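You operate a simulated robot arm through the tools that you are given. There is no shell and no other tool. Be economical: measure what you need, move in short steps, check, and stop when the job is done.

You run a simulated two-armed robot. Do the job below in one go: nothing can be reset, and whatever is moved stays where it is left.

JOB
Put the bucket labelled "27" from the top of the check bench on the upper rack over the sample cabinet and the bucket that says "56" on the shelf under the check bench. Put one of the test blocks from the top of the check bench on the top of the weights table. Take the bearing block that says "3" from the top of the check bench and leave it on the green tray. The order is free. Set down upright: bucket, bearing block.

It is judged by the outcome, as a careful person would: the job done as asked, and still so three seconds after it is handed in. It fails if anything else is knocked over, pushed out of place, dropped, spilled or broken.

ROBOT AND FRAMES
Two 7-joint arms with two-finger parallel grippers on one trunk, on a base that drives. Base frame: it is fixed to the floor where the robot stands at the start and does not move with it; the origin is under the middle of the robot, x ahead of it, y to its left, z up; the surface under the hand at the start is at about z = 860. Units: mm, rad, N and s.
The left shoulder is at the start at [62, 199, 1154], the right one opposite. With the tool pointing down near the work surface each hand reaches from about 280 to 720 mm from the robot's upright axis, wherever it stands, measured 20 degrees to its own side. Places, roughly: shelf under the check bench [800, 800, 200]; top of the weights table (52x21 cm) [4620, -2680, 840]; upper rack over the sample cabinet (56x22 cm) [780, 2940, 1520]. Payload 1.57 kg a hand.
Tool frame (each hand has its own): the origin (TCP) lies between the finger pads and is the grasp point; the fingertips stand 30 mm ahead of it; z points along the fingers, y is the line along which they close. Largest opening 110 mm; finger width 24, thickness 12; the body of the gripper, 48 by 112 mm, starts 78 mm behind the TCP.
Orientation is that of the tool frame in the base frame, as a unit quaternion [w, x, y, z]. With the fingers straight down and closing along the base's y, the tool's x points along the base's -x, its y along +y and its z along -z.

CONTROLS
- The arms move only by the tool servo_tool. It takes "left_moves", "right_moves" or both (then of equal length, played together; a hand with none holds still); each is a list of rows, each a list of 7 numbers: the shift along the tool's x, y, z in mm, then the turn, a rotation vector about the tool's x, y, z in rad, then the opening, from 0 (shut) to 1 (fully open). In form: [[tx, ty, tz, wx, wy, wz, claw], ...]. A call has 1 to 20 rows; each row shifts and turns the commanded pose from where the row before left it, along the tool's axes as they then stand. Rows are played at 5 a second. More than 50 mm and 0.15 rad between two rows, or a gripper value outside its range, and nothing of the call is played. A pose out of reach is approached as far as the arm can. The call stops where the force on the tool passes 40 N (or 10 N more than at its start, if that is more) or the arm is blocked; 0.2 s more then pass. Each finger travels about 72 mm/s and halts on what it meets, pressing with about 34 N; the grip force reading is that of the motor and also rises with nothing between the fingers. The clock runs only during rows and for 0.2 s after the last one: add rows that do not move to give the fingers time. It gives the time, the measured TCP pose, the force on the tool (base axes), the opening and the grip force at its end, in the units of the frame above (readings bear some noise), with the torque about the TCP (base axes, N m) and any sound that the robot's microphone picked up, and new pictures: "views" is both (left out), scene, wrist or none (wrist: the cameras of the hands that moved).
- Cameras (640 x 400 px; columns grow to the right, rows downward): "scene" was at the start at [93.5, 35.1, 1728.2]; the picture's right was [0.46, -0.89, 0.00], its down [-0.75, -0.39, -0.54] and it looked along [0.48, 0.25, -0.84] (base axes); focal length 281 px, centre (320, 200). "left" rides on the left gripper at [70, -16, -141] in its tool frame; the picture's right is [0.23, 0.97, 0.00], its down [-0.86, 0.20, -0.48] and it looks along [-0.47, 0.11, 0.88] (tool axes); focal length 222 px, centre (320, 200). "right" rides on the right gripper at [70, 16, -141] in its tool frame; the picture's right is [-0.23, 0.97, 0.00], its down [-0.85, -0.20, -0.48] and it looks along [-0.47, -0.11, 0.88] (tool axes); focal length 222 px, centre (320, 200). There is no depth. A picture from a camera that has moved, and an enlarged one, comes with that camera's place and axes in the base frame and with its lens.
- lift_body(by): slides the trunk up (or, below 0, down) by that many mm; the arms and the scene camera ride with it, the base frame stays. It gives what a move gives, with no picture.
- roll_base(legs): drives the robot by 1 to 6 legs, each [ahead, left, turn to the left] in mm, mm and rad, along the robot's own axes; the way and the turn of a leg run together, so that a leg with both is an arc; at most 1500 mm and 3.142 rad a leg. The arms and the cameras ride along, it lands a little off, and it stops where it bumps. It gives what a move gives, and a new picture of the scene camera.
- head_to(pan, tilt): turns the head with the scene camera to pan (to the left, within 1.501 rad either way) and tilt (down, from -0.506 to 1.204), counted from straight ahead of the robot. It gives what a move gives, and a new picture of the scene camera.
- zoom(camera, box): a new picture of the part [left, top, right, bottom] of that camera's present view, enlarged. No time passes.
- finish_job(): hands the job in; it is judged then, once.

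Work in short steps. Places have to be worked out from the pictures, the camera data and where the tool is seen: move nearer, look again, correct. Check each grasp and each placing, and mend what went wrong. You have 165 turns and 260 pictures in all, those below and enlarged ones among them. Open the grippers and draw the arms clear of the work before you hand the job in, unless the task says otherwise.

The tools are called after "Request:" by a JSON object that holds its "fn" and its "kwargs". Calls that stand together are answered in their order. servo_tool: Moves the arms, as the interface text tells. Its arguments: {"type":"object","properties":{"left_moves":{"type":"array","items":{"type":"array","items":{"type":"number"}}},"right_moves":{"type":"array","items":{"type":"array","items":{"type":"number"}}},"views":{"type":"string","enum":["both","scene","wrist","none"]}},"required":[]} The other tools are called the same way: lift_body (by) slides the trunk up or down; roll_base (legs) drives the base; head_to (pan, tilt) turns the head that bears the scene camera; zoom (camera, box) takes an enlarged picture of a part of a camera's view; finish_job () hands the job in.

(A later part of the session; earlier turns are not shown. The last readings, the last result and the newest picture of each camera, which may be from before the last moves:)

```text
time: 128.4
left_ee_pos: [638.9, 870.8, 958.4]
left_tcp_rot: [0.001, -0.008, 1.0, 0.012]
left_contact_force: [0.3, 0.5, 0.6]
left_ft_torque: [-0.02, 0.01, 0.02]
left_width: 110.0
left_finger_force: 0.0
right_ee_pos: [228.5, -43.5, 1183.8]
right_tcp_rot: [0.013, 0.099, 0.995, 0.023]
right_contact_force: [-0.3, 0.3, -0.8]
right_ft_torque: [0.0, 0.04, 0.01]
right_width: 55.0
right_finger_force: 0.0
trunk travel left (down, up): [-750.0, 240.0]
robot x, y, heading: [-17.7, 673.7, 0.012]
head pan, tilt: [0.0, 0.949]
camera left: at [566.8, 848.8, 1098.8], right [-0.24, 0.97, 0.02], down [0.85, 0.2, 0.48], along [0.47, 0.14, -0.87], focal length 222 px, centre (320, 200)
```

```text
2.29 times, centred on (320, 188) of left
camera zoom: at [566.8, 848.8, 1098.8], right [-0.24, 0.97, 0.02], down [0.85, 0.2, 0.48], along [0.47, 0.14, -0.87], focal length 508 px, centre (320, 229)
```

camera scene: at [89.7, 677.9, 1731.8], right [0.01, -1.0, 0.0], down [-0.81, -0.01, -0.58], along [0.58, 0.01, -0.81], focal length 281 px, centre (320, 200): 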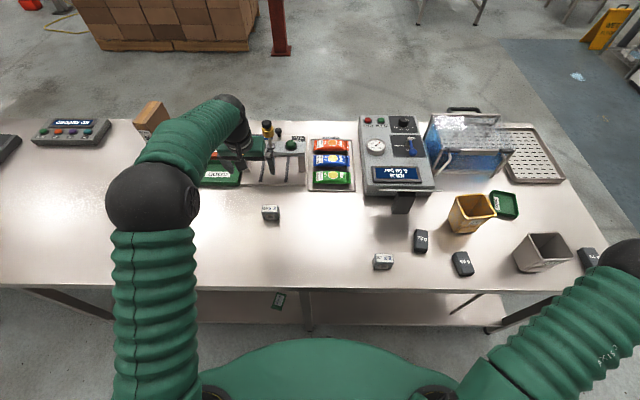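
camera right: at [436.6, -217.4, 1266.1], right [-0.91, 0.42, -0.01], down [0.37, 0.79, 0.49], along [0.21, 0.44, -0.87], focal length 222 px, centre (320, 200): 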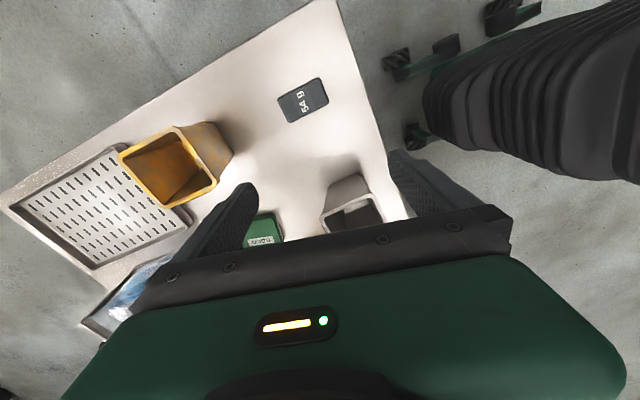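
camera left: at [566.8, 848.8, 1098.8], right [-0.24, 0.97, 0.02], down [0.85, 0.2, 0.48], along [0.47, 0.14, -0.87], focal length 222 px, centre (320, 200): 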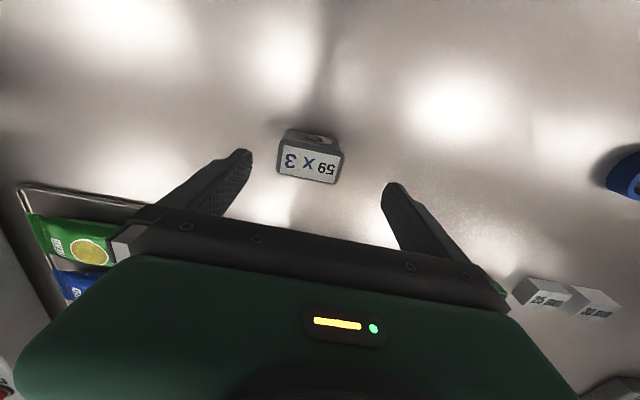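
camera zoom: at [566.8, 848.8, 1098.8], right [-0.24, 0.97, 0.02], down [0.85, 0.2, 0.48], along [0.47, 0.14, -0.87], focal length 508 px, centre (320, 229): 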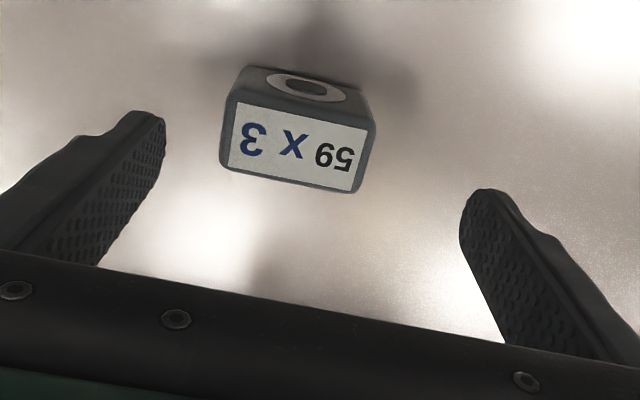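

Block centre (637.5, 861.5); hand is ~8 mm left of it. Correct, descend to z≈913 and close.

Request:
{"fn": "servo_tool", "kwargs": {"left_moves": [[0.5, -4, 15, 0, 0, 0, 1], [0.5, -4, 15, 0, 0, 0, 1], [0, 0, 15, 0, 0, 0, 1], [0, 0, 2, 0, 0, 0, 0.8], [0, 0, 0, 0, 0, 0, 0.5], [0, 0, 0, 0, 0, 0, 0.3], [0, 0, 0, 0, 0, 0, 0.3], [0, 0, 0, 0, 0, 0, 0.3], [0, 0, 0, 0, 0, 0, 0.3]], "views": "wrist"}}

```text
time: 130.4
left_ee_pos: [638.2, 861.9, 914.4]
left_tcp_rot: [0.0, -0.008, 1.0, 0.012]
left_contact_force: [0.3, -1.4, 1.0]
left_ft_torque: [-0.24, 0.01, -0.01]
left_width: 59.7
left_finger_force: 33.7
right_ee_pos: [227.0, -44.0, 1184.4]
right_tcp_rot: [0.014, 0.1, 0.995, 0.023]
right_contact_force: [0.2, 0.2, -1.0]
right_ft_torque: [-0.01, 0.01, 0.0]
right_width: 55.0
right_finger_force: 0.0
trunk travel left (down, up): [-750.0, 240.0]
robot x, y, heading: [-16.1, 671.2, 0.012]
head pan, tilt: [0.0, 0.949]
camera left: at [566.3, 841.2, 1053.9], right [-0.24, 0.97, 0.02], down [0.85, 0.2, 0.49], along [0.47, 0.14, -0.87], focal length 222 px, centre (320, 200)
```

left: 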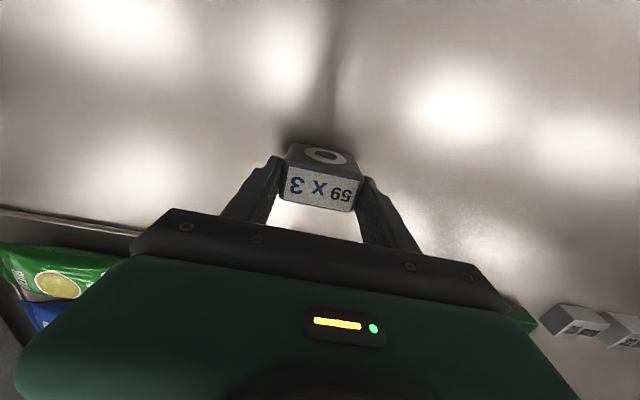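

Gripped at 59.7 mm. Lift slowly 140 mm and check.

Request:
{"fn": "servo_tool", "kwargs": {"left_moves": [[0, 0, -10, 0, 0, 0, 0.3], [0, 0, -30, 0, 0, 0, 0.3], [0, 0, -40, 0, 0, 0, 0.3], [10, 0, -40, 0, 0, 0, 0.3], [20, 0, -40, 0, 0, 0, 0.3], [20, 0, -40, 0, 0, 0, 0.3], [0, 0, 0, 0, 0, 0, 0.3]], "views": "wrist"}}

```text
time: 132.0
left_ee_pos: [588.8, 862.4, 1112.3]
left_tcp_rot: [0.0, -0.007, 1.0, 0.011]
left_contact_force: [0.1, -0.5, -3.4]
left_ft_torque: [0.01, 0.01, 0.0]
left_width: 59.8
left_finger_force: 34.1
right_ee_pos: [228.8, -42.9, 1184.4]
right_tcp_rot: [0.012, 0.099, 0.995, 0.023]
right_contact_force: [0.4, -0.9, 0.4]
right_ft_torque: [0.0, 0.03, 0.01]
right_width: 54.9
right_finger_force: 0.1
trunk travel left (down, up): [-750.0, 240.0]
robot x, y, heading: [-17.8, 675.3, 0.013]
head pan, tilt: [0.0, 0.949]
camera left: at [518.0, 841.4, 1251.5], right [-0.24, 0.97, 0.02], down [0.85, 0.2, 0.48], along [0.46, 0.14, -0.88], focal length 222 px, centre (320, 200)
```

left: 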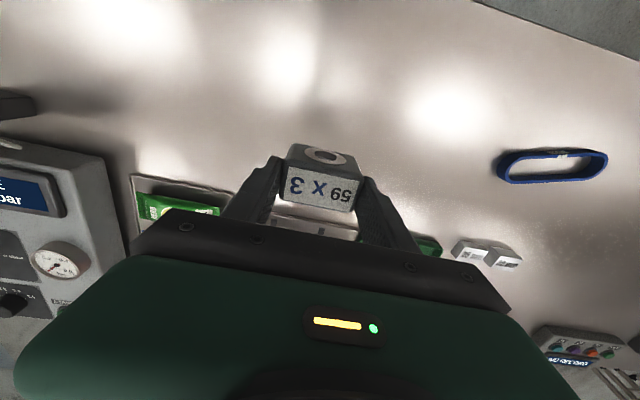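

Block held. Drive around to the right end of the bench and turn to face +y, standing near (840, −825).

Request:
{"fn": "roll_base", "kwargs": {"legs": [[-400, 0, -0.013], [0, -1500, 0], [1258, 0, 0], [0, 0, 1.571]]}}

Request:
{"fn": "head_to", "kwargs": {"pan": 0.1, "tilt": 0.9}}

```text
time: 151.4
left_ee_pos: [683.4, -244.3, 1112.9]
left_tcp_rot: [-0.008, -0.704, 0.71, 0.01]
left_contact_force: [0.3, 0.6, -3.7]
left_ft_torque: [0.02, -0.02, -0.01]
left_width: 59.6
left_finger_force: 34.1
right_ee_pos: [1579.1, -627.7, 1183.8]
right_tcp_rot: [-0.007, -0.623, 0.782, 0.026]
right_contact_force: [0.2, 0.5, 0.7]
right_ft_torque: [0.01, 0.0, 0.0]
right_width: 55.2
right_finger_force: 0.1
trunk travel left (down, up): [-750.0, 240.0]
robot x, y, heading: [858.4, -849.8, 1.559]
head pan, tilt: [0.0, 0.949]
camera scene: at [858.7, -744.2, 1731.8], right [1.0, -0.01, 0.0], down [-0.01, -0.81, -0.58], along [0.0, 0.58, -0.81], focal length 281 px, centre (320, 200)
```

scene: 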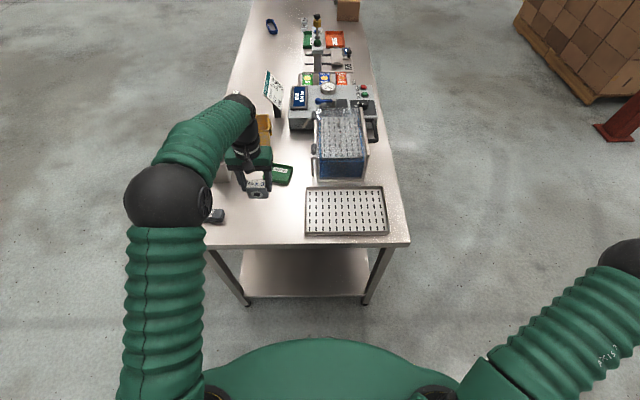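

```text
time: 152.1
left_ee_pos: [682.5, -245.2, 1112.4]
left_tcp_rot: [-0.006, -0.704, 0.711, 0.01]
left_contact_force: [0.8, 0.3, -3.3]
left_ft_torque: [0.03, 0.01, -0.03]
left_width: 59.9
left_finger_force: 33.6
right_ee_pos: [1579.5, -628.9, 1184.7]
right_tcp_rot: [-0.006, -0.623, 0.782, 0.026]
right_contact_force: [0.5, 0.7, 0.4]
right_ft_torque: [0.01, 0.05, 0.0]
right_width: 55.0
right_finger_force: 0.1
trunk travel left (down, up): [-750.0, 240.0]
robot x, y, heading: [857.5, -852.1, 1.56]
head pan, tilt: [0.099, 0.901]
camera scene: at [850.9, -741.3, 1735.4], right [1.0, 0.09, 0.0], down [0.07, -0.78, -0.62], along [-0.06, 0.62, -0.79], focal length 281 px, centre (320, 200)
```

scene: 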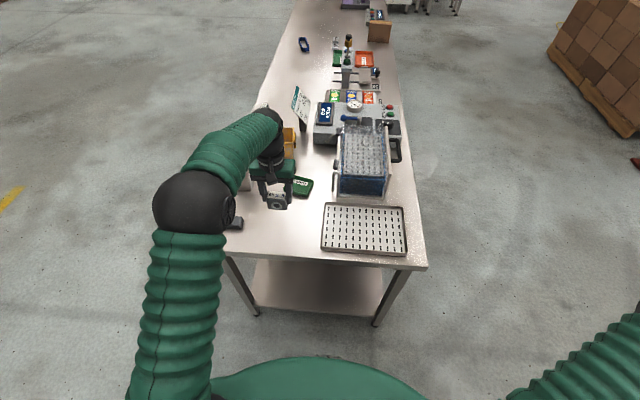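

A sign on a stand is visible; zoom to read it, then drive forward 200 mm.

Request:
{"fn": "zoom", "kwargs": {"camera": "scene", "box": [280, 75, 340, 135]}}

Request:
{"fn": "roll_base", "kwargs": {"legs": [[190, 0, 0.011]]}}

Request:
{"fn": "zoom", "kwargs": {"camera": "left", "box": [0, 0, 640, 400]}}

```text
6.67 times, centred on (310, 105) of scene
camera zoom: at [850.9, -741.3, 1735.4], right [1.0, 0.09, 0.0], down [0.07, -0.78, -0.62], along [-0.06, 0.62, -0.79], focal length 1875 px, centre (387, 833)
```

zoom: 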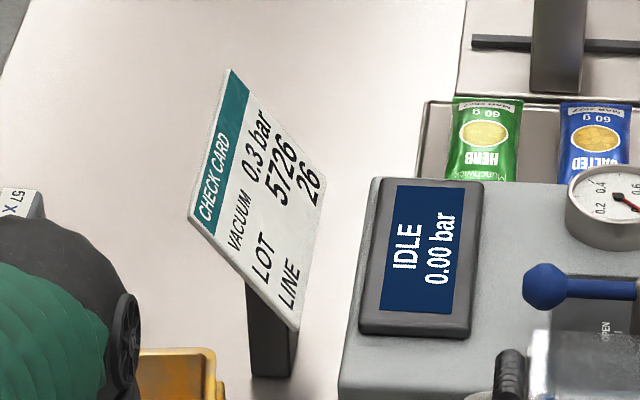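

```text
time: 153.6
left_ee_pos: [673.7, -63.4, 1115.5]
left_tcp_rot: [0.005, 0.709, -0.705, -0.01]
left_contact_force: [-0.6, -0.7, -2.8]
left_ft_torque: [-0.02, 0.04, -0.01]
left_width: 59.6
left_finger_force: 34.2
right_ee_pos: [1577.2, -434.8, 1186.8]
right_tcp_rot: [-0.005, -0.628, 0.777, 0.027]
right_contact_force: [0.8, -0.4, -0.2]
right_ft_torque: [0.02, -0.01, 0.04]
right_width: 55.1
right_finger_force: 0.0
trunk travel left (down, up): [-750.0, 240.0]
robot x, y, heading: [855.3, -663.3, 1.578]
head pan, tilt: [0.099, 0.901]
camera scene: at [850.2, -559.1, 1735.9], right [0.99, 0.1, 0.0], down [0.08, -0.78, -0.62], along [-0.07, 0.62, -0.78], focal length 281 px, centre (320, 200)
```

scene: 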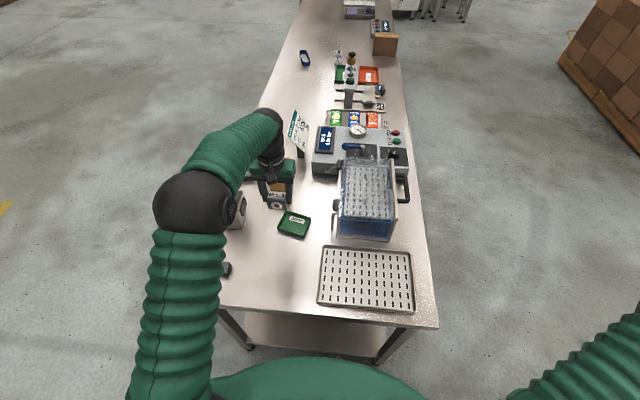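

```text
1.00 times, centred on (320, 200) of left (not enlarged: the box is as wide or as high as the picture)
camera zoom: at [692.9, -133.7, 1254.7], right [-0.97, -0.23, 0.02], down [-0.19, 0.85, 0.49], along [-0.13, 0.47, -0.87], focal length 222 px, centre (320, 200)
```

zoom: 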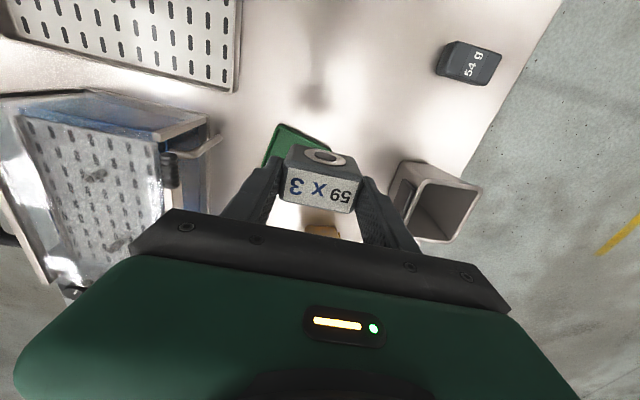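

Zoom the scene camera on the small tray to measure it precisely.

Request:
{"fn": "zoom", "kwargs": {"camera": "scene", "box": [220, 170, 348, 250]}}

```text
5.00 times, centred on (284, 210) of scene
camera zoom: at [850.2, -559.1, 1735.9], right [0.99, 0.1, 0.0], down [0.08, -0.78, -0.62], along [-0.07, 0.62, -0.78], focal length 1406 px, centre (500, 150)
```

zoom: 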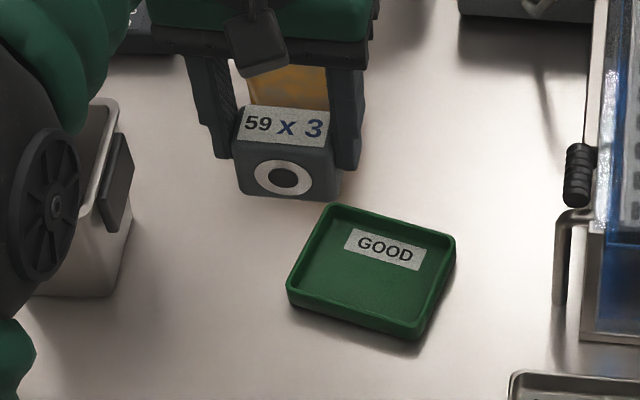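

Tray ≈103×83 mm, centre (693, 5), long axis turned −13°. Move over it, yaw the hand to match, and descend partway.

Request:
{"fn": "servo_tool", "kwargs": {"left_moves": [[-23, -6.3, 10, 0, 0, 0, 0.3], [-23, -6.3, 10, 0, 0, 0, 0.3], [-22, -6.4, 10, 0, 0, 0, 0.3], [0, 0, 30, 0, 0, 0.11, 0.3], [0, 0, 30, 0, 0, 0.11, 0.3], [0, 0, 30, 0, 0, 0, 0.3], [0, 0, 0, 0, 0, 0, 0.3], [0, 0, 0, 0, 0, 0, 0.3]], "views": "both"}}

Request:
{"fn": "zoom", "kwargs": {"camera": "scene", "box": [220, 150, 348, 250]}}

```text
time: 155.4
left_ee_pos: [688.2, 9.3, 992.9]
left_tcp_rot: [-0.008, -0.627, 0.779, 0.008]
left_contact_force: [-0.4, -0.9, -2.8]
left_ft_torque: [0.0, 0.0, 0.03]
left_width: 59.7
left_finger_force: 34.4
right_ee_pos: [1575.0, -431.6, 1187.3]
right_tcp_rot: [-0.006, -0.628, 0.777, 0.027]
right_contact_force: [0.9, 0.1, -0.4]
right_ft_torque: [-0.04, -0.05, 0.0]
right_width: 55.1
right_finger_force: 0.0
trunk travel left (down, up): [-750.0, 240.0]
robot x, y, heading: [857.3, -664.2, 1.578]
head pan, tilt: [0.099, 0.901]
camera scene: at [850.0, -553.2, 1735.5], right [0.99, 0.1, 0.0], down [0.08, -0.78, -0.62], along [-0.07, 0.62, -0.79], focal length 281 px, centre (320, 200)
camera left: at [691.0, -62.8, 1132.4], right [-1.0, -0.01, 0.02], down [0.0, 0.88, 0.48], along [-0.03, 0.48, -0.88], focal length 222 px, centre (320, 200)
```

scene: 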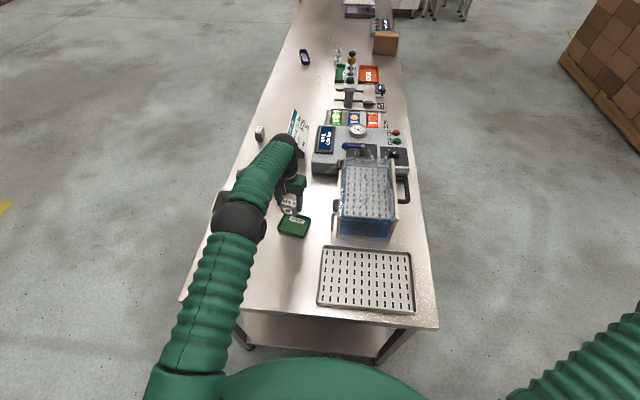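
left: 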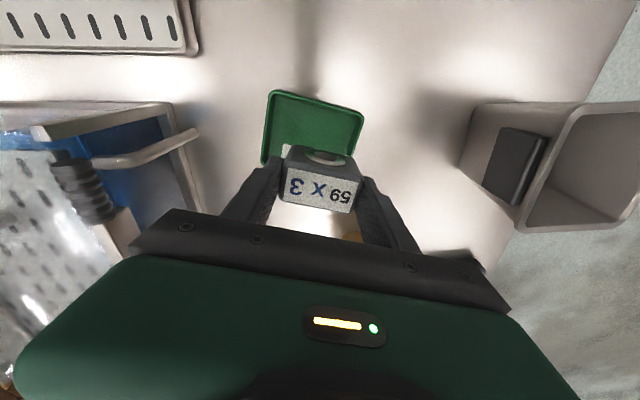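

```text
4.00 times, centred on (284, 200) of scene
camera zoom: at [850.0, -553.2, 1735.5], right [0.99, 0.1, 0.0], down [0.08, -0.78, -0.62], along [-0.07, 0.62, -0.79], focal length 1125 px, centre (464, 200)
```

zoom: 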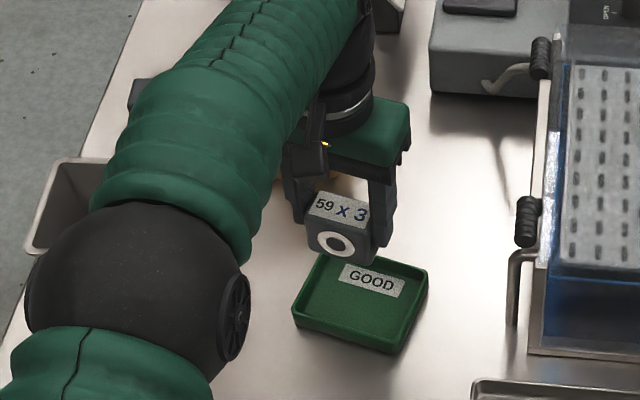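

Tray centre refined to (693, 3). Correct by (5, −6) mm and lower to ~12 mm above the tray floor.

Request:
{"fn": "servo_tool", "kwargs": {"left_moves": [[2.4, -3.1, 15, 0, 0, 0, 0.3], [2.4, -3.1, 15, 0, 0, 0, 0.3], [0, 0, 15, 0, 0, 0, 0.3], [0, 0, 15, 0, 0, 0, 0.3], [0, 0, 0, 0, 0, 0, 0.3], [0, 0, 0, 0, 0, 0, 0.3]], "views": "wrist"}}

Request:
{"fn": "zoom", "kwargs": {"camera": "scene", "box": [260, 170, 340, 250]}}

```text
time: 156.8
left_ee_pos: [693.2, 4.0, 930.8]
left_tcp_rot: [-0.007, -0.627, 0.779, 0.009]
left_contact_force: [0.1, 0.0, -4.2]
left_ft_torque: [-0.02, 0.05, 0.01]
left_width: 59.6
left_finger_force: 34.5
right_ee_pos: [1575.3, -430.8, 1187.4]
right_tcp_rot: [-0.005, -0.629, 0.777, 0.028]
right_contact_force: [-0.7, 0.0, 0.5]
right_ft_torque: [0.0, -0.02, 0.02]
right_width: 54.9
right_finger_force: 0.0
trunk travel left (down, up): [-750.0, 240.0]
robot x, y, heading: [859.1, -659.6, 1.58]
head pan, tilt: [0.099, 0.901]
camera left: at [695.4, -68.4, 1072.5], right [-1.0, -0.01, 0.02], down [0.0, 0.88, 0.48], along [-0.03, 0.48, -0.88], focal length 222 px, centre (320, 200)
```

left: 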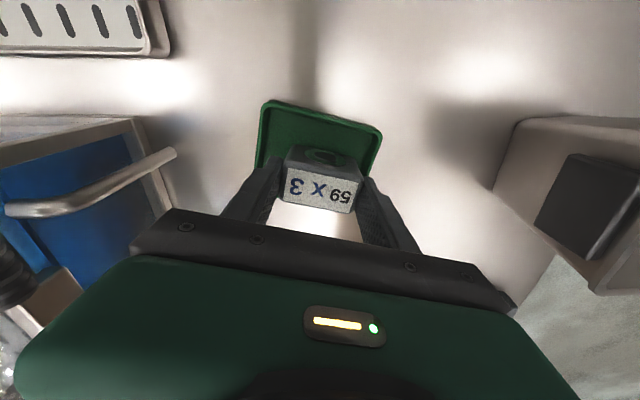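

```text
5.00 times, centred on (300, 210) of scene
camera zoom: at [850.0, -552.4, 1735.4], right [0.99, 0.1, 0.0], down [0.08, -0.78, -0.62], along [-0.07, 0.62, -0.79], focal length 1406 px, centre (420, 150)
```

zoom: 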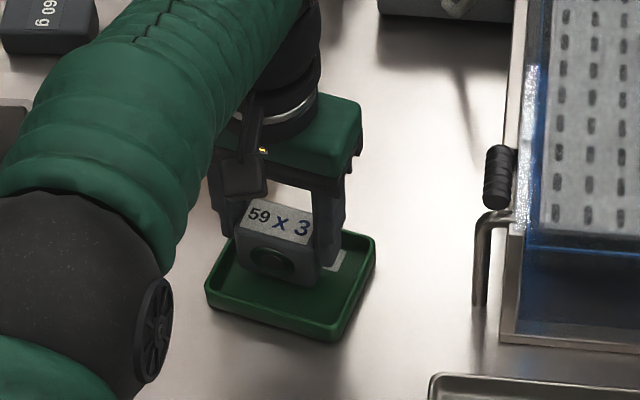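

Block is over the tray interior. Lower gently until the tray takes the weight.

Request:
{"fn": "servo_tool", "kwargs": {"left_moves": [[1, 0, 4, 0, 0, 0, 0.3], [1, 0, 3, 0, 0, 0, 0.3], [0, 0, 2, 0, 0, 0, 0.3], [0, 0, 0, 0, 0, 0, 0.3]], "views": "none"}}

Request:
{"fn": "servo_tool", "kwargs": {"left_moves": [[0, 0, 2, 0, 0, 0, 0.3], [0, 0, 1, 0, 0, 0, 0.3], [0, 0, 0, 0, 0, 0, 0.3]], "views": "wrist"}}

```text
time: 157.8
left_ee_pos: [692.9, 1.3, 924.6]
left_tcp_rot: [-0.007, -0.627, 0.779, 0.009]
left_contact_force: [-0.2, -0.2, -2.0]
left_ft_torque: [0.02, 0.01, 0.0]
left_width: 59.5
left_finger_force: 34.3
right_ee_pos: [1575.0, -431.8, 1186.4]
right_tcp_rot: [-0.005, -0.629, 0.777, 0.027]
right_contact_force: [0.2, 0.6, -0.3]
right_ft_torque: [0.01, 0.0, -0.03]
right_width: 55.2
right_finger_force: 0.0
trunk travel left (down, up): [-750.0, 240.0]
robot x, y, heading: [857.3, -663.4, 1.574]
head pan, tilt: [0.099, 0.901]
```

```text
time: 158.6
left_ee_pos: [692.5, 1.5, 921.0]
left_tcp_rot: [-0.007, -0.627, 0.779, 0.008]
left_contact_force: [0.7, 0.4, -4.0]
left_ft_torque: [0.0, -0.01, -0.01]
left_width: 59.8
left_finger_force: 33.9
right_ee_pos: [1575.7, -431.0, 1186.6]
right_tcp_rot: [-0.005, -0.629, 0.777, 0.028]
right_contact_force: [-0.6, 0.2, -0.9]
right_ft_torque: [0.01, -0.02, -0.02]
right_width: 55.1
right_finger_force: 0.0
trunk travel left (down, up): [-750.0, 240.0]
robot x, y, heading: [855.3, -662.0, 1.575]
head pan, tilt: [0.099, 0.901]
camera left: at [694.7, -70.6, 1061.4], right [-1.0, -0.01, 0.02], down [0.0, 0.88, 0.48], along [-0.03, 0.48, -0.88], focal length 222 px, centre (320, 200)
```

left: 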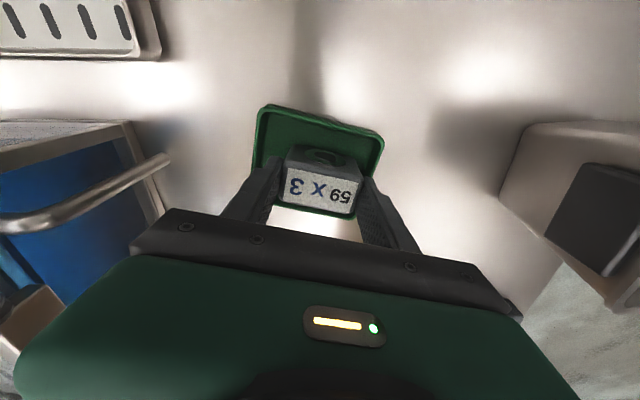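

Still carrying weight; continue 1 mm steps.

Request:
{"fn": "servo_tool", "kwargs": {"left_moves": [[0, 0, 1.5, 0, 0, 0, 0.3], [0, 0, 1.5, 0, 0, 0, 0.3], [0, 0, 0, 0, 0, 0, 0.3]], "views": "none"}}

Request:
{"fn": "servo_tool", "kwargs": {"left_moves": [[0, 0, 1.5, 0, 0, 0, 0.3], [0, 0, 0, 0, 0, 0, 0.3]], "views": "none"}}

```text
time: 159.4
left_ee_pos: [692.3, 1.9, 919.5]
left_tcp_rot: [-0.006, -0.627, 0.779, 0.01]
left_contact_force: [-0.1, 1.5, 1.2]
left_ft_torque: [0.08, -0.16, 0.0]
left_width: 59.5
left_finger_force: 33.5
right_ee_pos: [1576.8, -431.7, 1187.7]
right_tcp_rot: [-0.005, -0.629, 0.777, 0.028]
right_contact_force: [-0.2, -0.7, 0.1]
right_ft_torque: [0.01, 0.01, 0.04]
right_width: 55.2
right_finger_force: 0.1
trunk travel left (down, up): [-750.0, 240.0]
robot x, y, heading: [855.9, -663.8, 1.572]
head pan, tilt: [0.099, 0.901]
```

```text
time: 160.0
left_ee_pos: [692.0, 1.3, 918.3]
left_tcp_rot: [-0.006, -0.626, 0.779, 0.01]
left_contact_force: [-2.4, 2.8, 10.7]
left_ft_torque: [0.04, -0.27, 0.04]
left_width: 59.5
left_finger_force: 34.1
right_ee_pos: [1575.4, -432.0, 1186.1]
right_tcp_rot: [-0.005, -0.628, 0.778, 0.027]
right_contact_force: [0.4, 0.0, 0.8]
right_ft_torque: [-0.01, 0.0, 0.01]
right_width: 55.0
right_finger_force: 0.1
trunk travel left (down, up): [-750.0, 240.0]
robot x, y, heading: [859.6, -664.6, 1.575]
head pan, tilt: [0.099, 0.901]
```

Contact made. Ease up 1 mm, open slightly, then withdraw upward.

Request:
{"fn": "servo_tool", "kwargs": {"left_moves": [[0, 0, -1.5, 0, 0, 0, 0.3], [0, 0, 0, 0, 0, 0, 0.62], [0, 0, 0, 0, 0, 0, 0.62], [0, 0, 0, 0, 0, 0, 0.62], [0, 0, -15, 0, 0, 0, 0.62], [0, 0, -30, 0, 0, 0, 0.62], [0, 0, -40, 0, 0, 0, 0.7], [0, 0, -40, 0, 0, 0, 1], [0, 0, -40, 0, 0, 0, 1], [0, 0, 0, 0, 0, 0, 1]], "views": "both"}}

Request:
{"fn": "zoom", "kwargs": {"camera": "scene", "box": [240, 170, 340, 250]}}

```text
time: 162.2
left_ee_pos: [696.0, 0.2, 1082.4]
left_tcp_rot: [-0.007, -0.628, 0.778, 0.01]
left_contact_force: [0.8, 0.1, 0.4]
left_ft_torque: [-0.02, -0.01, -0.01]
left_width: 110.1
left_finger_force: 0.0
right_ee_pos: [1575.9, -430.8, 1186.5]
right_tcp_rot: [-0.005, -0.629, 0.777, 0.026]
right_contact_force: [0.0, -0.2, -0.5]
right_ft_torque: [-0.03, 0.01, -0.02]
right_width: 55.1
right_finger_force: 0.0
trunk travel left (down, up): [-750.0, 240.0]
robot x, y, heading: [859.1, -665.5, 1.579]
head pan, tilt: [0.099, 0.901]
camera scene: at [850.2, -552.9, 1735.4], right [0.99, 0.1, 0.0], down [0.08, -0.78, -0.62], along [-0.07, 0.62, -0.79], focal length 281 px, centre (320, 200)
camera left: at [697.9, -72.9, 1222.8], right [-1.0, -0.01, 0.02], down [0.0, 0.88, 0.48], along [-0.03, 0.48, -0.88], focal length 222 px, centre (320, 200)
```

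scene: 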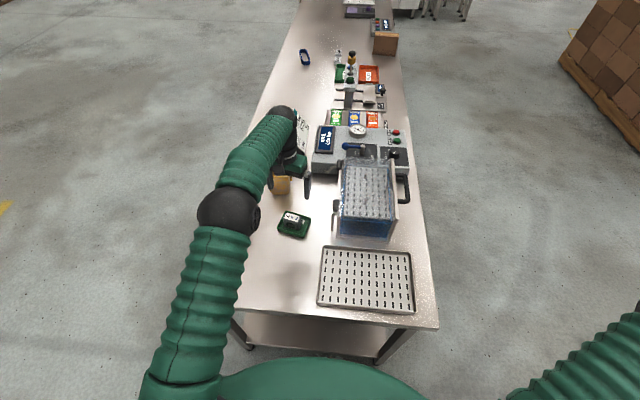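
left: 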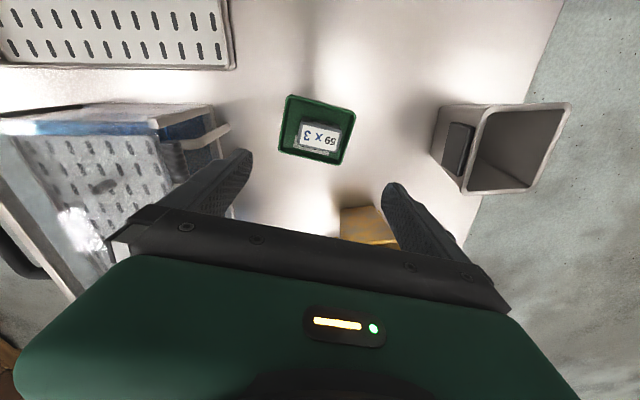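

```text
5.00 times, centred on (290, 210) of scene
camera zoom: at [850.2, -552.9, 1735.4], right [0.99, 0.1, 0.0], down [0.08, -0.78, -0.62], along [-0.07, 0.62, -0.79], focal length 1406 px, centre (470, 150)
```

zoom: 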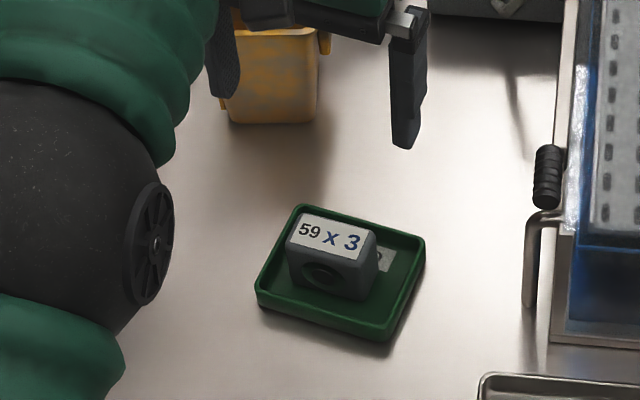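

The bearing block sits upright in the green tray. Next bucket 56: unyaw the hand, raise slightly, and shift the robot 217 mm to its left.

Request:
{"fn": "servo_tool", "kwargs": {"left_moves": [[0, 0, -30, 0, 0, -0.11, 1], [0, 0, 0, 0, 0, -0.11, 1]], "views": "none"}}

Request:
{"fn": "roll_base", "kwargs": {"legs": [[0, 215, -0.006]]}}

Request:
{"fn": "servo_tool", "kwargs": {"left_moves": [[0, 0, 0, 0, 0, 0, 1], [0, 0, 0, 0, 0, 0, 1], [0, 0, 0, 0, 0, 0, 1], [0, 0, 0, 0, 0, 0, 1], [0, 0, 0, 0, 0, 0, 1], [0, 0, 0, 0, 0, 0, 1]], "views": "wrist"}}

Request:
{"fn": "zoom", "kwargs": {"camera": "left", "box": [220, 60, 460, 210]}}

```text
time: 162.8
left_ee_pos: [697.4, 0.7, 1113.4]
left_tcp_rot: [0.006, 0.709, -0.705, -0.009]
left_contact_force: [1.1, 0.1, -0.7]
left_ft_torque: [0.0, -0.02, 0.02]
left_width: 110.0
left_finger_force: 0.0
right_ee_pos: [1576.2, -432.3, 1187.1]
right_tcp_rot: [-0.005, -0.629, 0.777, 0.027]
right_contact_force: [0.3, -0.3, -0.2]
right_ft_torque: [-0.01, -0.03, -0.01]
right_width: 55.0
right_finger_force: 0.0
trunk travel left (down, up): [-750.0, 240.0]
robot x, y, heading: [856.5, -665.8, 1.573]
head pan, tilt: [0.099, 0.901]
```

```text
time: 164.5
left_ee_pos: [491.5, 0.8, 1112.6]
left_tcp_rot: [-0.007, -0.705, 0.709, 0.01]
left_contact_force: [0.1, 0.2, 0.0]
left_ft_torque: [0.02, 0.06, 0.0]
left_width: 110.0
left_finger_force: 0.0
right_ee_pos: [1365.9, -438.2, 1184.3]
right_tcp_rot: [-0.007, -0.625, 0.78, 0.027]
right_contact_force: [-0.1, -0.5, 0.0]
right_ft_torque: [0.01, 0.0, 0.0]
right_width: 55.1
right_finger_force: 0.1
trunk travel left (down, up): [-750.0, 240.0]
robot x, y, heading: [642.4, -663.0, 1.567]
head pan, tilt: [0.099, 0.901]
camera scene: at [640.7, -553.4, 1735.5], right [1.0, 0.1, 0.0], down [0.07, -0.78, -0.62], along [-0.06, 0.62, -0.78], focal length 281 px, centre (320, 200)
```

scene: 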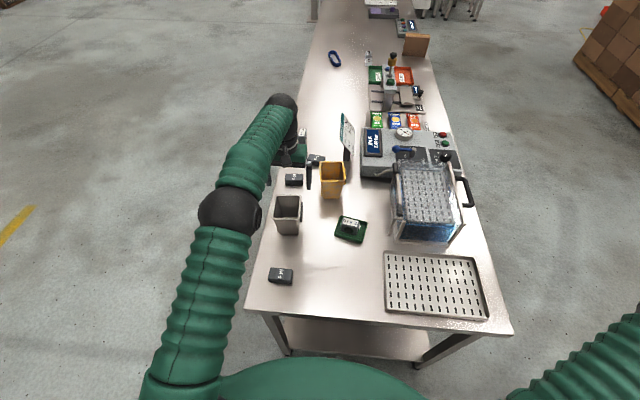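

```text
time: 165.9
left_ee_pos: [486.7, 0.3, 1112.8]
left_tcp_rot: [-0.005, -0.706, 0.708, 0.009]
left_contact_force: [0.6, 1.0, 0.0]
left_ft_torque: [0.01, -0.02, -0.02]
left_width: 110.0
left_finger_force: 0.0
right_ee_pos: [1362.0, -438.6, 1187.2]
right_tcp_rot: [-0.004, -0.625, 0.78, 0.028]
right_contact_force: [-0.4, -0.5, 0.3]
right_ft_torque: [-0.04, 0.0, 0.01]
right_width: 55.3
right_finger_force: 0.1
trunk travel left (down, up): [-750.0, 240.0]
robot x, y, heading: [639.6, -664.6, 1.569]
head pan, tilt: [0.099, 0.901]
camera left: at [504.4, -70.4, 1253.5], right [-0.97, -0.22, 0.02], down [-0.19, 0.85, 0.49], along [-0.13, 0.47, -0.87], focal length 222 px, centre (320, 200)
```

left: 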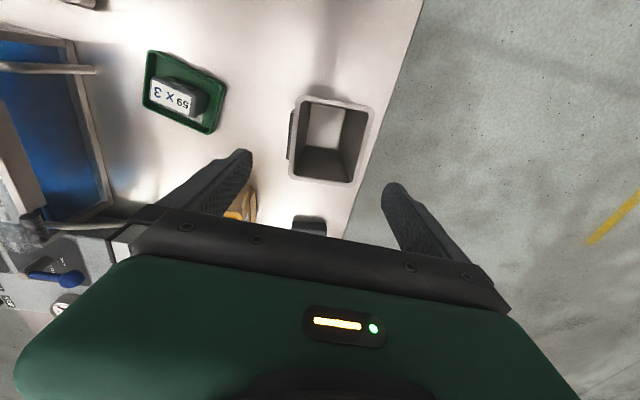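

```text
2.67 times, centred on (340, 135) of left
camera zoom: at [504.4, -70.4, 1253.5], right [-0.97, -0.22, 0.02], down [-0.19, 0.85, 0.49], along [-0.13, 0.47, -0.87], focal length 592 px, centre (267, 373)
```

zoom: 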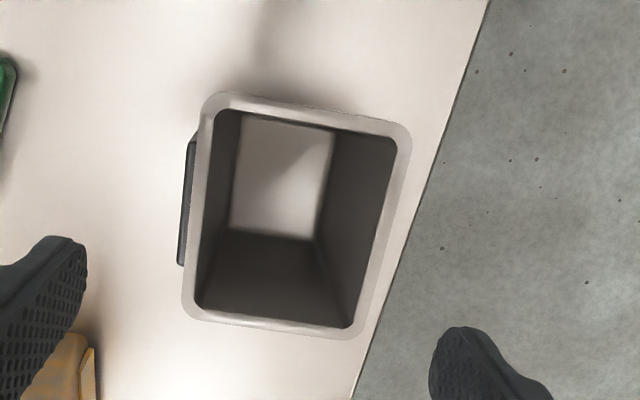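

56: rim x 426–515 (plus lug on +x side), y −50…51, turned ~3°. Grip centre ≈ (473, 0). Pitch 0.3 rad forward, yaw −0.05, centre, and descend to just above the rim.

Request:
{"fn": "servo_tool", "kwargs": {"left_moves": [[0, 4.5, 0, 0, -0.15, 0, 1], [0, 4.5, 0, 0, -0.15, 0, 1], [0, 4.5, 0, 0, 0, -0.05, 1], [8.9, 0, 28.7, 0, 0, 0, 1], [8.9, 0, 28.7, 0, 0, 0, 1], [0, 0, 0, 0, 0, 0, 1], [0, 0, 0, 0, 0, 0, 1], [0, 0, 0, 0, 0, 0, 1]], "views": "both"}}

Request:
{"fn": "zoom", "kwargs": {"camera": "left", "box": [180, 60, 460, 235]}}

```text
time: 167.7
left_ee_pos: [473.4, -0.6, 1052.5]
left_tcp_rot: [-0.103, 0.714, -0.684, -0.112]
left_contact_force: [0.0, -0.2, -0.8]
left_ft_torque: [-0.02, -0.01, -0.03]
left_width: 110.1
left_finger_force: 0.0
right_ee_pos: [1362.9, -440.6, 1187.2]
right_tcp_rot: [-0.004, -0.626, 0.78, 0.027]
right_contact_force: [0.2, -0.5, 0.4]
right_ft_torque: [0.01, 0.0, 0.01]
right_width: 55.0
right_finger_force: 0.2
trunk travel left (down, up): [-750.0, 240.0]
robot x, y, heading: [641.1, -659.9, 1.565]
head pan, tilt: [0.099, 0.901]
camera scene: at [636.4, -553.4, 1735.5], right [1.0, 0.1, 0.0], down [0.07, -0.78, -0.62], along [-0.06, 0.62, -0.79], focal length 281 px, centre (320, 200)
camera left: at [492.4, -108.6, 1165.8], right [-0.96, -0.26, -0.06], down [-0.22, 0.66, 0.72], along [-0.14, 0.7, -0.7], focal length 222 px, centre (320, 200)
```

scene: 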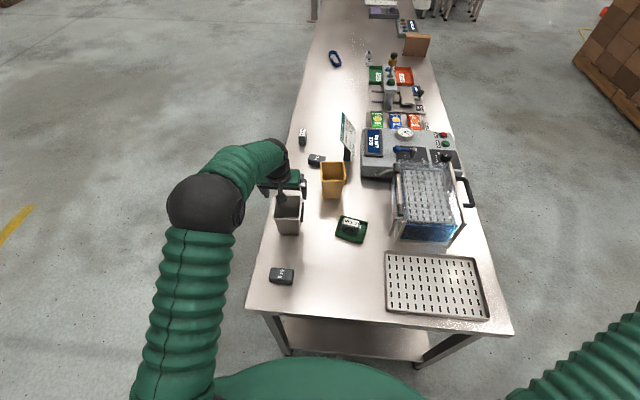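
left: 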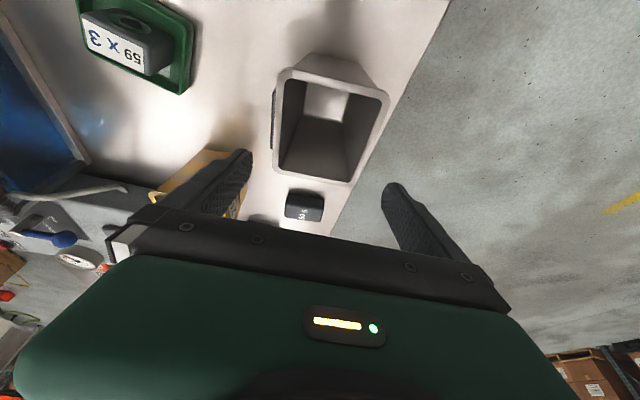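

```text
2.29 times, centred on (320, 148) of left
camera zoom: at [492.4, -108.6, 1165.8], right [-0.96, -0.26, -0.06], down [-0.22, 0.66, 0.72], along [-0.14, 0.7, -0.7], focal length 508 px, centre (320, 320)
```

zoom: 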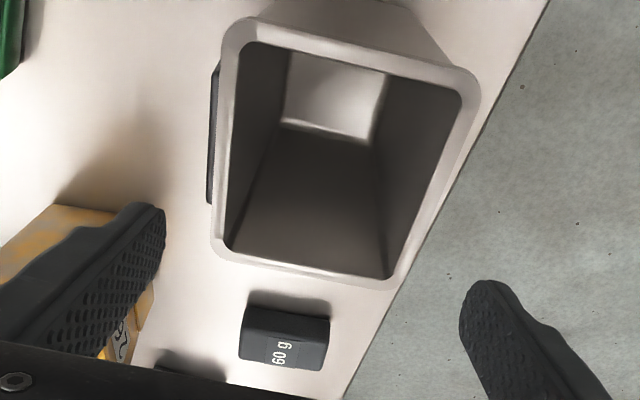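

Rim centre re-measured (472+lug offset → 475). Descend to TCP z≈945.

Request:
{"fn": "servo_tool", "kwargs": {"left_moves": [[7.9, -0.5, 25.6, 0, 0, 0, 1], [7.9, -0.5, 25.6, 0, 0, 0, 1], [7.9, -0.5, 25.6, 0, 0, 0, 1], [7.9, 0, 25.6, 0, 0, 0, 1], [0, 0, 0, 0, 0, 0, 1], [0, 0, 0, 0, 0, 0, 1]], "views": "wrist"}}

```text
time: 169.1
left_ee_pos: [474.2, 1.0, 946.9]
left_tcp_rot: [-0.103, 0.714, -0.683, -0.113]
left_contact_force: [0.8, 0.4, 0.1]
left_ft_torque: [-0.01, -0.01, 0.0]
left_width: 110.1
left_finger_force: 0.0
right_ee_pos: [1363.3, -440.9, 1187.4]
right_tcp_rot: [-0.004, -0.625, 0.78, 0.028]
right_contact_force: [0.1, -0.2, -1.4]
right_ft_torque: [0.02, -0.01, 0.01]
right_width: 54.8
right_finger_force: 0.1
trunk travel left (down, up): [-750.0, 240.0]
robot x, y, heading: [641.8, -662.0, 1.566]
head pan, tilt: [0.099, 0.901]
camera left: at [493.9, -107.4, 1059.3], right [-0.96, -0.26, -0.06], down [-0.22, 0.66, 0.72], along [-0.14, 0.7, -0.7], focal length 222 px, centre (320, 200)
```

left: 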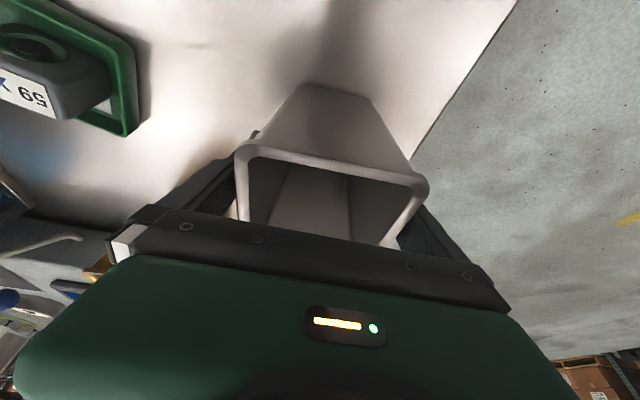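

Straddling without contact. Close the gripper and lift.

Request:
{"fn": "servo_tool", "kwargs": {"left_moves": [[0, 0, 0, 0, 0, 0, 0.7], [0, 0, 0, 0, 0, 0, 0.5], [0, 0, 0, 0, 0, 0, 0.5], [0, 0, 0, 0, 0, 0, 0.5], [-3, 0, -9.5, 0, 0, 0, 0.5], [-9, 0, -28.5, 0, 0, 0, 0.5], [-9, 0, -28.5, 0, 0, 0, 0.5], [-9, 0, -28.5, 0, 0, 0, 0.5], [-9, 0, -28.5, 0, 0, 0, 0.5], [0, 0, 0, 0, 0, 0, 0.5]], "views": "both"}}

```text
time: 171.3
left_ee_pos: [476.8, 1.2, 1076.7]
left_tcp_rot: [-0.103, 0.714, -0.683, -0.112]
left_contact_force: [-0.2, 0.3, -4.4]
left_ft_torque: [0.02, -0.01, 0.02]
left_width: 95.7
left_finger_force: 34.0
right_ee_pos: [1361.8, -438.7, 1187.3]
right_tcp_rot: [-0.006, -0.625, 0.78, 0.026]
right_contact_force: [-1.0, -0.4, -0.2]
right_ft_torque: [0.0, 0.0, 0.01]
right_width: 55.0
right_finger_force: 0.1
trunk travel left (down, up): [-750.0, 240.0]
robot x, y, heading: [642.9, -662.1, 1.57]
head pan, tilt: [0.099, 0.901]
camera scene: at [636.1, -552.5, 1735.4], right [1.0, 0.1, 0.0], down [0.07, -0.78, -0.62], along [-0.06, 0.62, -0.79], focal length 281 px, centre (320, 200)
camera left: at [496.2, -107.4, 1190.2], right [-0.96, -0.26, -0.06], down [-0.22, 0.66, 0.71], along [-0.14, 0.7, -0.7], focal length 222 px, centre (320, 200)
```

scene: 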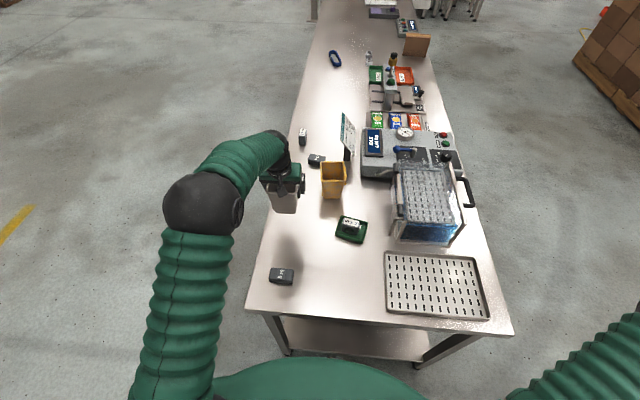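
left: 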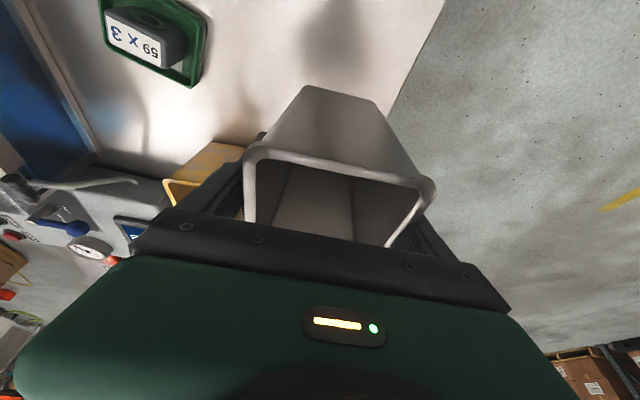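

Bucket 56 is held. Back off from the bench end, shift to its middle, and look at the lower shelf from this end.

Request:
{"fn": "roll_base", "kwargs": {"legs": [[-500, 0, 0], [0, -190, 0]]}}

Request:
{"fn": "lift_body", "kwargs": {"by": -400}}

Request:
{"fn": "head_to", "kwargs": {"pan": -0.1, "tilt": 0.75}}

Request:
{"fn": "zoom", "kwargs": {"camera": "left", "box": [0, 0, 640, 400]}}

```text
time: 175.3
left_ee_pos: [670.0, -492.8, 1076.6]
left_tcp_rot: [-0.104, 0.712, -0.686, -0.111]
left_contact_force: [0.1, 0.6, -4.0]
left_ft_torque: [-0.02, 0.03, -0.02]
left_width: 95.9
left_finger_force: 34.0
right_ee_pos: [1552.1, -939.3, 1189.3]
right_tcp_rot: [-0.003, -0.622, 0.783, 0.025]
right_contact_force: [0.8, 0.4, -0.7]
right_ft_torque: [0.02, -0.03, -0.01]
right_width: 55.2
right_finger_force: 0.0
trunk travel left (down, up): [-750.0, 240.0]
robot x, y, heading: [834.7, -1155.5, 1.56]
head pan, tilt: [0.099, 0.901]
camera scene: at [821.4, -1046.9, 1735.3], right [1.0, 0.09, 0.0], down [0.07, -0.78, -0.62], along [-0.05, 0.62, -0.79], focal length 281 px, centre (320, 200)
```

scene: 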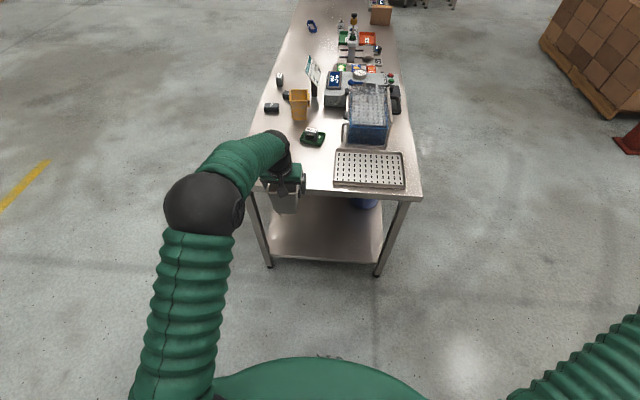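

```text
time: 179.2
left_ee_pos: [673.4, -495.0, 679.1]
left_tcp_rot: [-0.103, 0.711, -0.686, -0.112]
left_contact_force: [-0.6, -0.4, -4.7]
left_ft_torque: [-0.03, 0.02, 0.04]
left_width: 95.6
left_finger_force: 34.0
right_ee_pos: [1556.1, -942.4, 787.5]
right_tcp_rot: [-0.003, -0.622, 0.782, 0.028]
right_contact_force: [0.7, -0.8, 0.0]
right_ft_torque: [0.0, -0.03, 0.02]
right_width: 54.8
right_finger_force: 0.1
trunk travel left (down, up): [-350.0, 640.0]
robot x, y, heading: [833.7, -1157.9, 1.561]
head pan, tilt: [0.099, 0.901]
```

```text
time: 179.9
left_ee_pos: [672.9, -495.2, 679.4]
left_tcp_rot: [-0.104, 0.71, -0.687, -0.113]
left_contact_force: [-0.5, 0.1, -3.6]
left_ft_torque: [-0.03, 0.01, 0.02]
left_width: 95.4
left_finger_force: 33.9
right_ee_pos: [1556.6, -942.7, 787.0]
right_tcp_rot: [-0.004, -0.623, 0.782, 0.027]
right_contact_force: [-0.2, -0.5, 0.3]
right_ft_torque: [0.01, 0.0, 0.0]
right_width: 55.0
right_finger_force: 0.1
trunk travel left (down, up): [-350.0, 640.0]
robot x, y, heading: [833.5, -1158.7, 1.558]
head pan, tilt: [-0.099, 0.75]
camera scene: at [844.1, -1041.3, 1347.2], right [0.99, -0.11, 0.0], down [-0.08, -0.68, -0.73], along [0.08, 0.72, -0.68], focal length 281 px, centre (320, 200)
```

scene: 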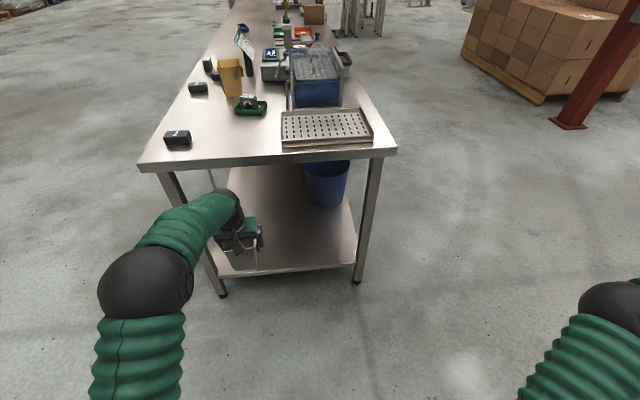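

```text
1.00 times, centred on (320, 200) of left (not enlarged: the box is as wide or as high as the picture)
camera zoom: at [692.7, -603.5, 790.9], right [-0.97, -0.25, -0.06], down [-0.22, 0.66, 0.72], along [-0.14, 0.71, -0.69], focal length 222 px, centre (320, 200)
```

zoom: 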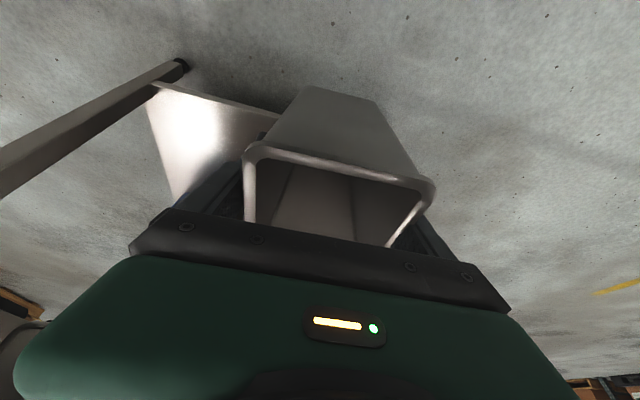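

The shelf is open from this end (edge at y≈−290, x ≈480–1100, blue bin far right-back). Lower the trunk fully and shift right 70 mm.

Request:
{"fn": "lift_body", "kwargs": {"by": -340}}

Request:
{"fn": "roll_base", "kwargs": {"legs": [[0, -70, 0.01]]}}

Request:
{"fn": "zoom", "kwargs": {"camera": "left", "box": [0, 0, 640, 400]}}

```text
time: 183.2
left_ee_pos: [673.9, -495.4, 339.9]
left_tcp_rot: [-0.104, 0.71, -0.687, -0.113]
left_contact_force: [-0.7, -0.2, -4.1]
left_ft_torque: [0.0, -0.04, -0.01]
left_width: 95.5
left_finger_force: 34.4
right_ee_pos: [1557.3, -942.5, 447.3]
right_tcp_rot: [-0.003, -0.622, 0.782, 0.028]
right_contact_force: [-0.3, 0.2, 0.1]
right_ft_torque: [0.0, -0.04, 0.0]
right_width: 55.0
right_finger_force: 0.2
trunk travel left (down, up): [-10.0, 980.0]
robot x, y, heading: [834.8, -1157.2, 1.554]
head pan, tilt: [-0.099, 0.75]
```

```text
time: 184.3
left_ee_pos: [737.9, -498.0, 339.6]
left_tcp_rot: [-0.103, 0.713, -0.684, -0.113]
left_contact_force: [-0.1, 0.4, -4.0]
left_ft_torque: [-0.02, 0.03, 0.05]
left_width: 95.5
left_finger_force: 34.0
right_ee_pos: [1625.6, -937.5, 447.2]
right_tcp_rot: [-0.005, -0.626, 0.779, 0.027]
right_contact_force: [0.0, 0.2, -0.2]
right_ft_torque: [0.0, 0.03, -0.06]
right_width: 54.9
right_finger_force: 0.1
trunk travel left (down, up): [-10.0, 980.0]
robot x, y, heading: [906.0, -1158.5, 1.573]
head pan, tilt: [-0.099, 0.75]
camera scene: at [912.8, -1042.7, 1007.2], right [0.99, -0.1, 0.0], down [-0.07, -0.68, -0.73], along [0.07, 0.73, -0.68], focal length 281 px, centre (320, 200)
```

scene: 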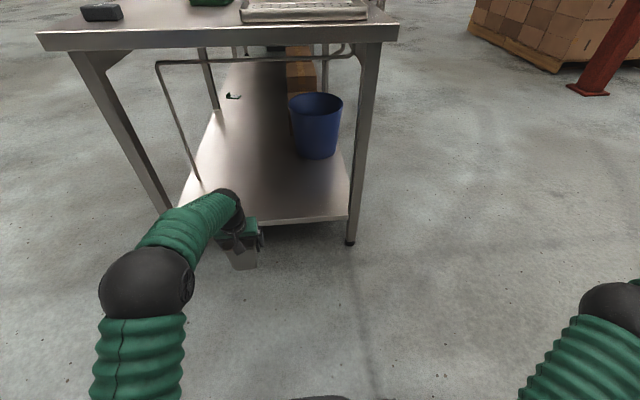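

```text
1.00 times, centred on (320, 200) of left (not enlarged: the box is as wide or as high as the picture)
camera zoom: at [758.6, -605.9, 451.0], right [-0.96, -0.26, -0.06], down [-0.22, 0.66, 0.72], along [-0.15, 0.7, -0.69], focal length 222 px, centre (320, 200)
```

zoom: 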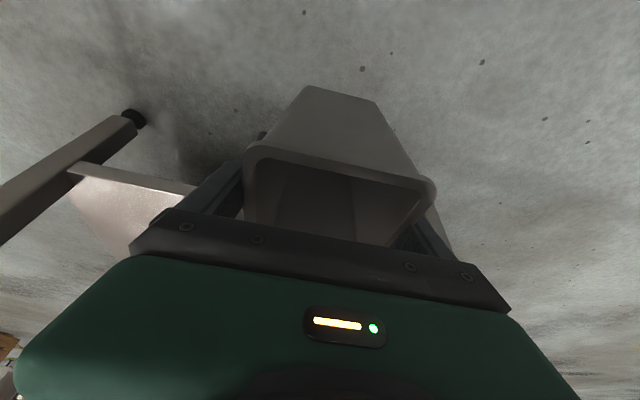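

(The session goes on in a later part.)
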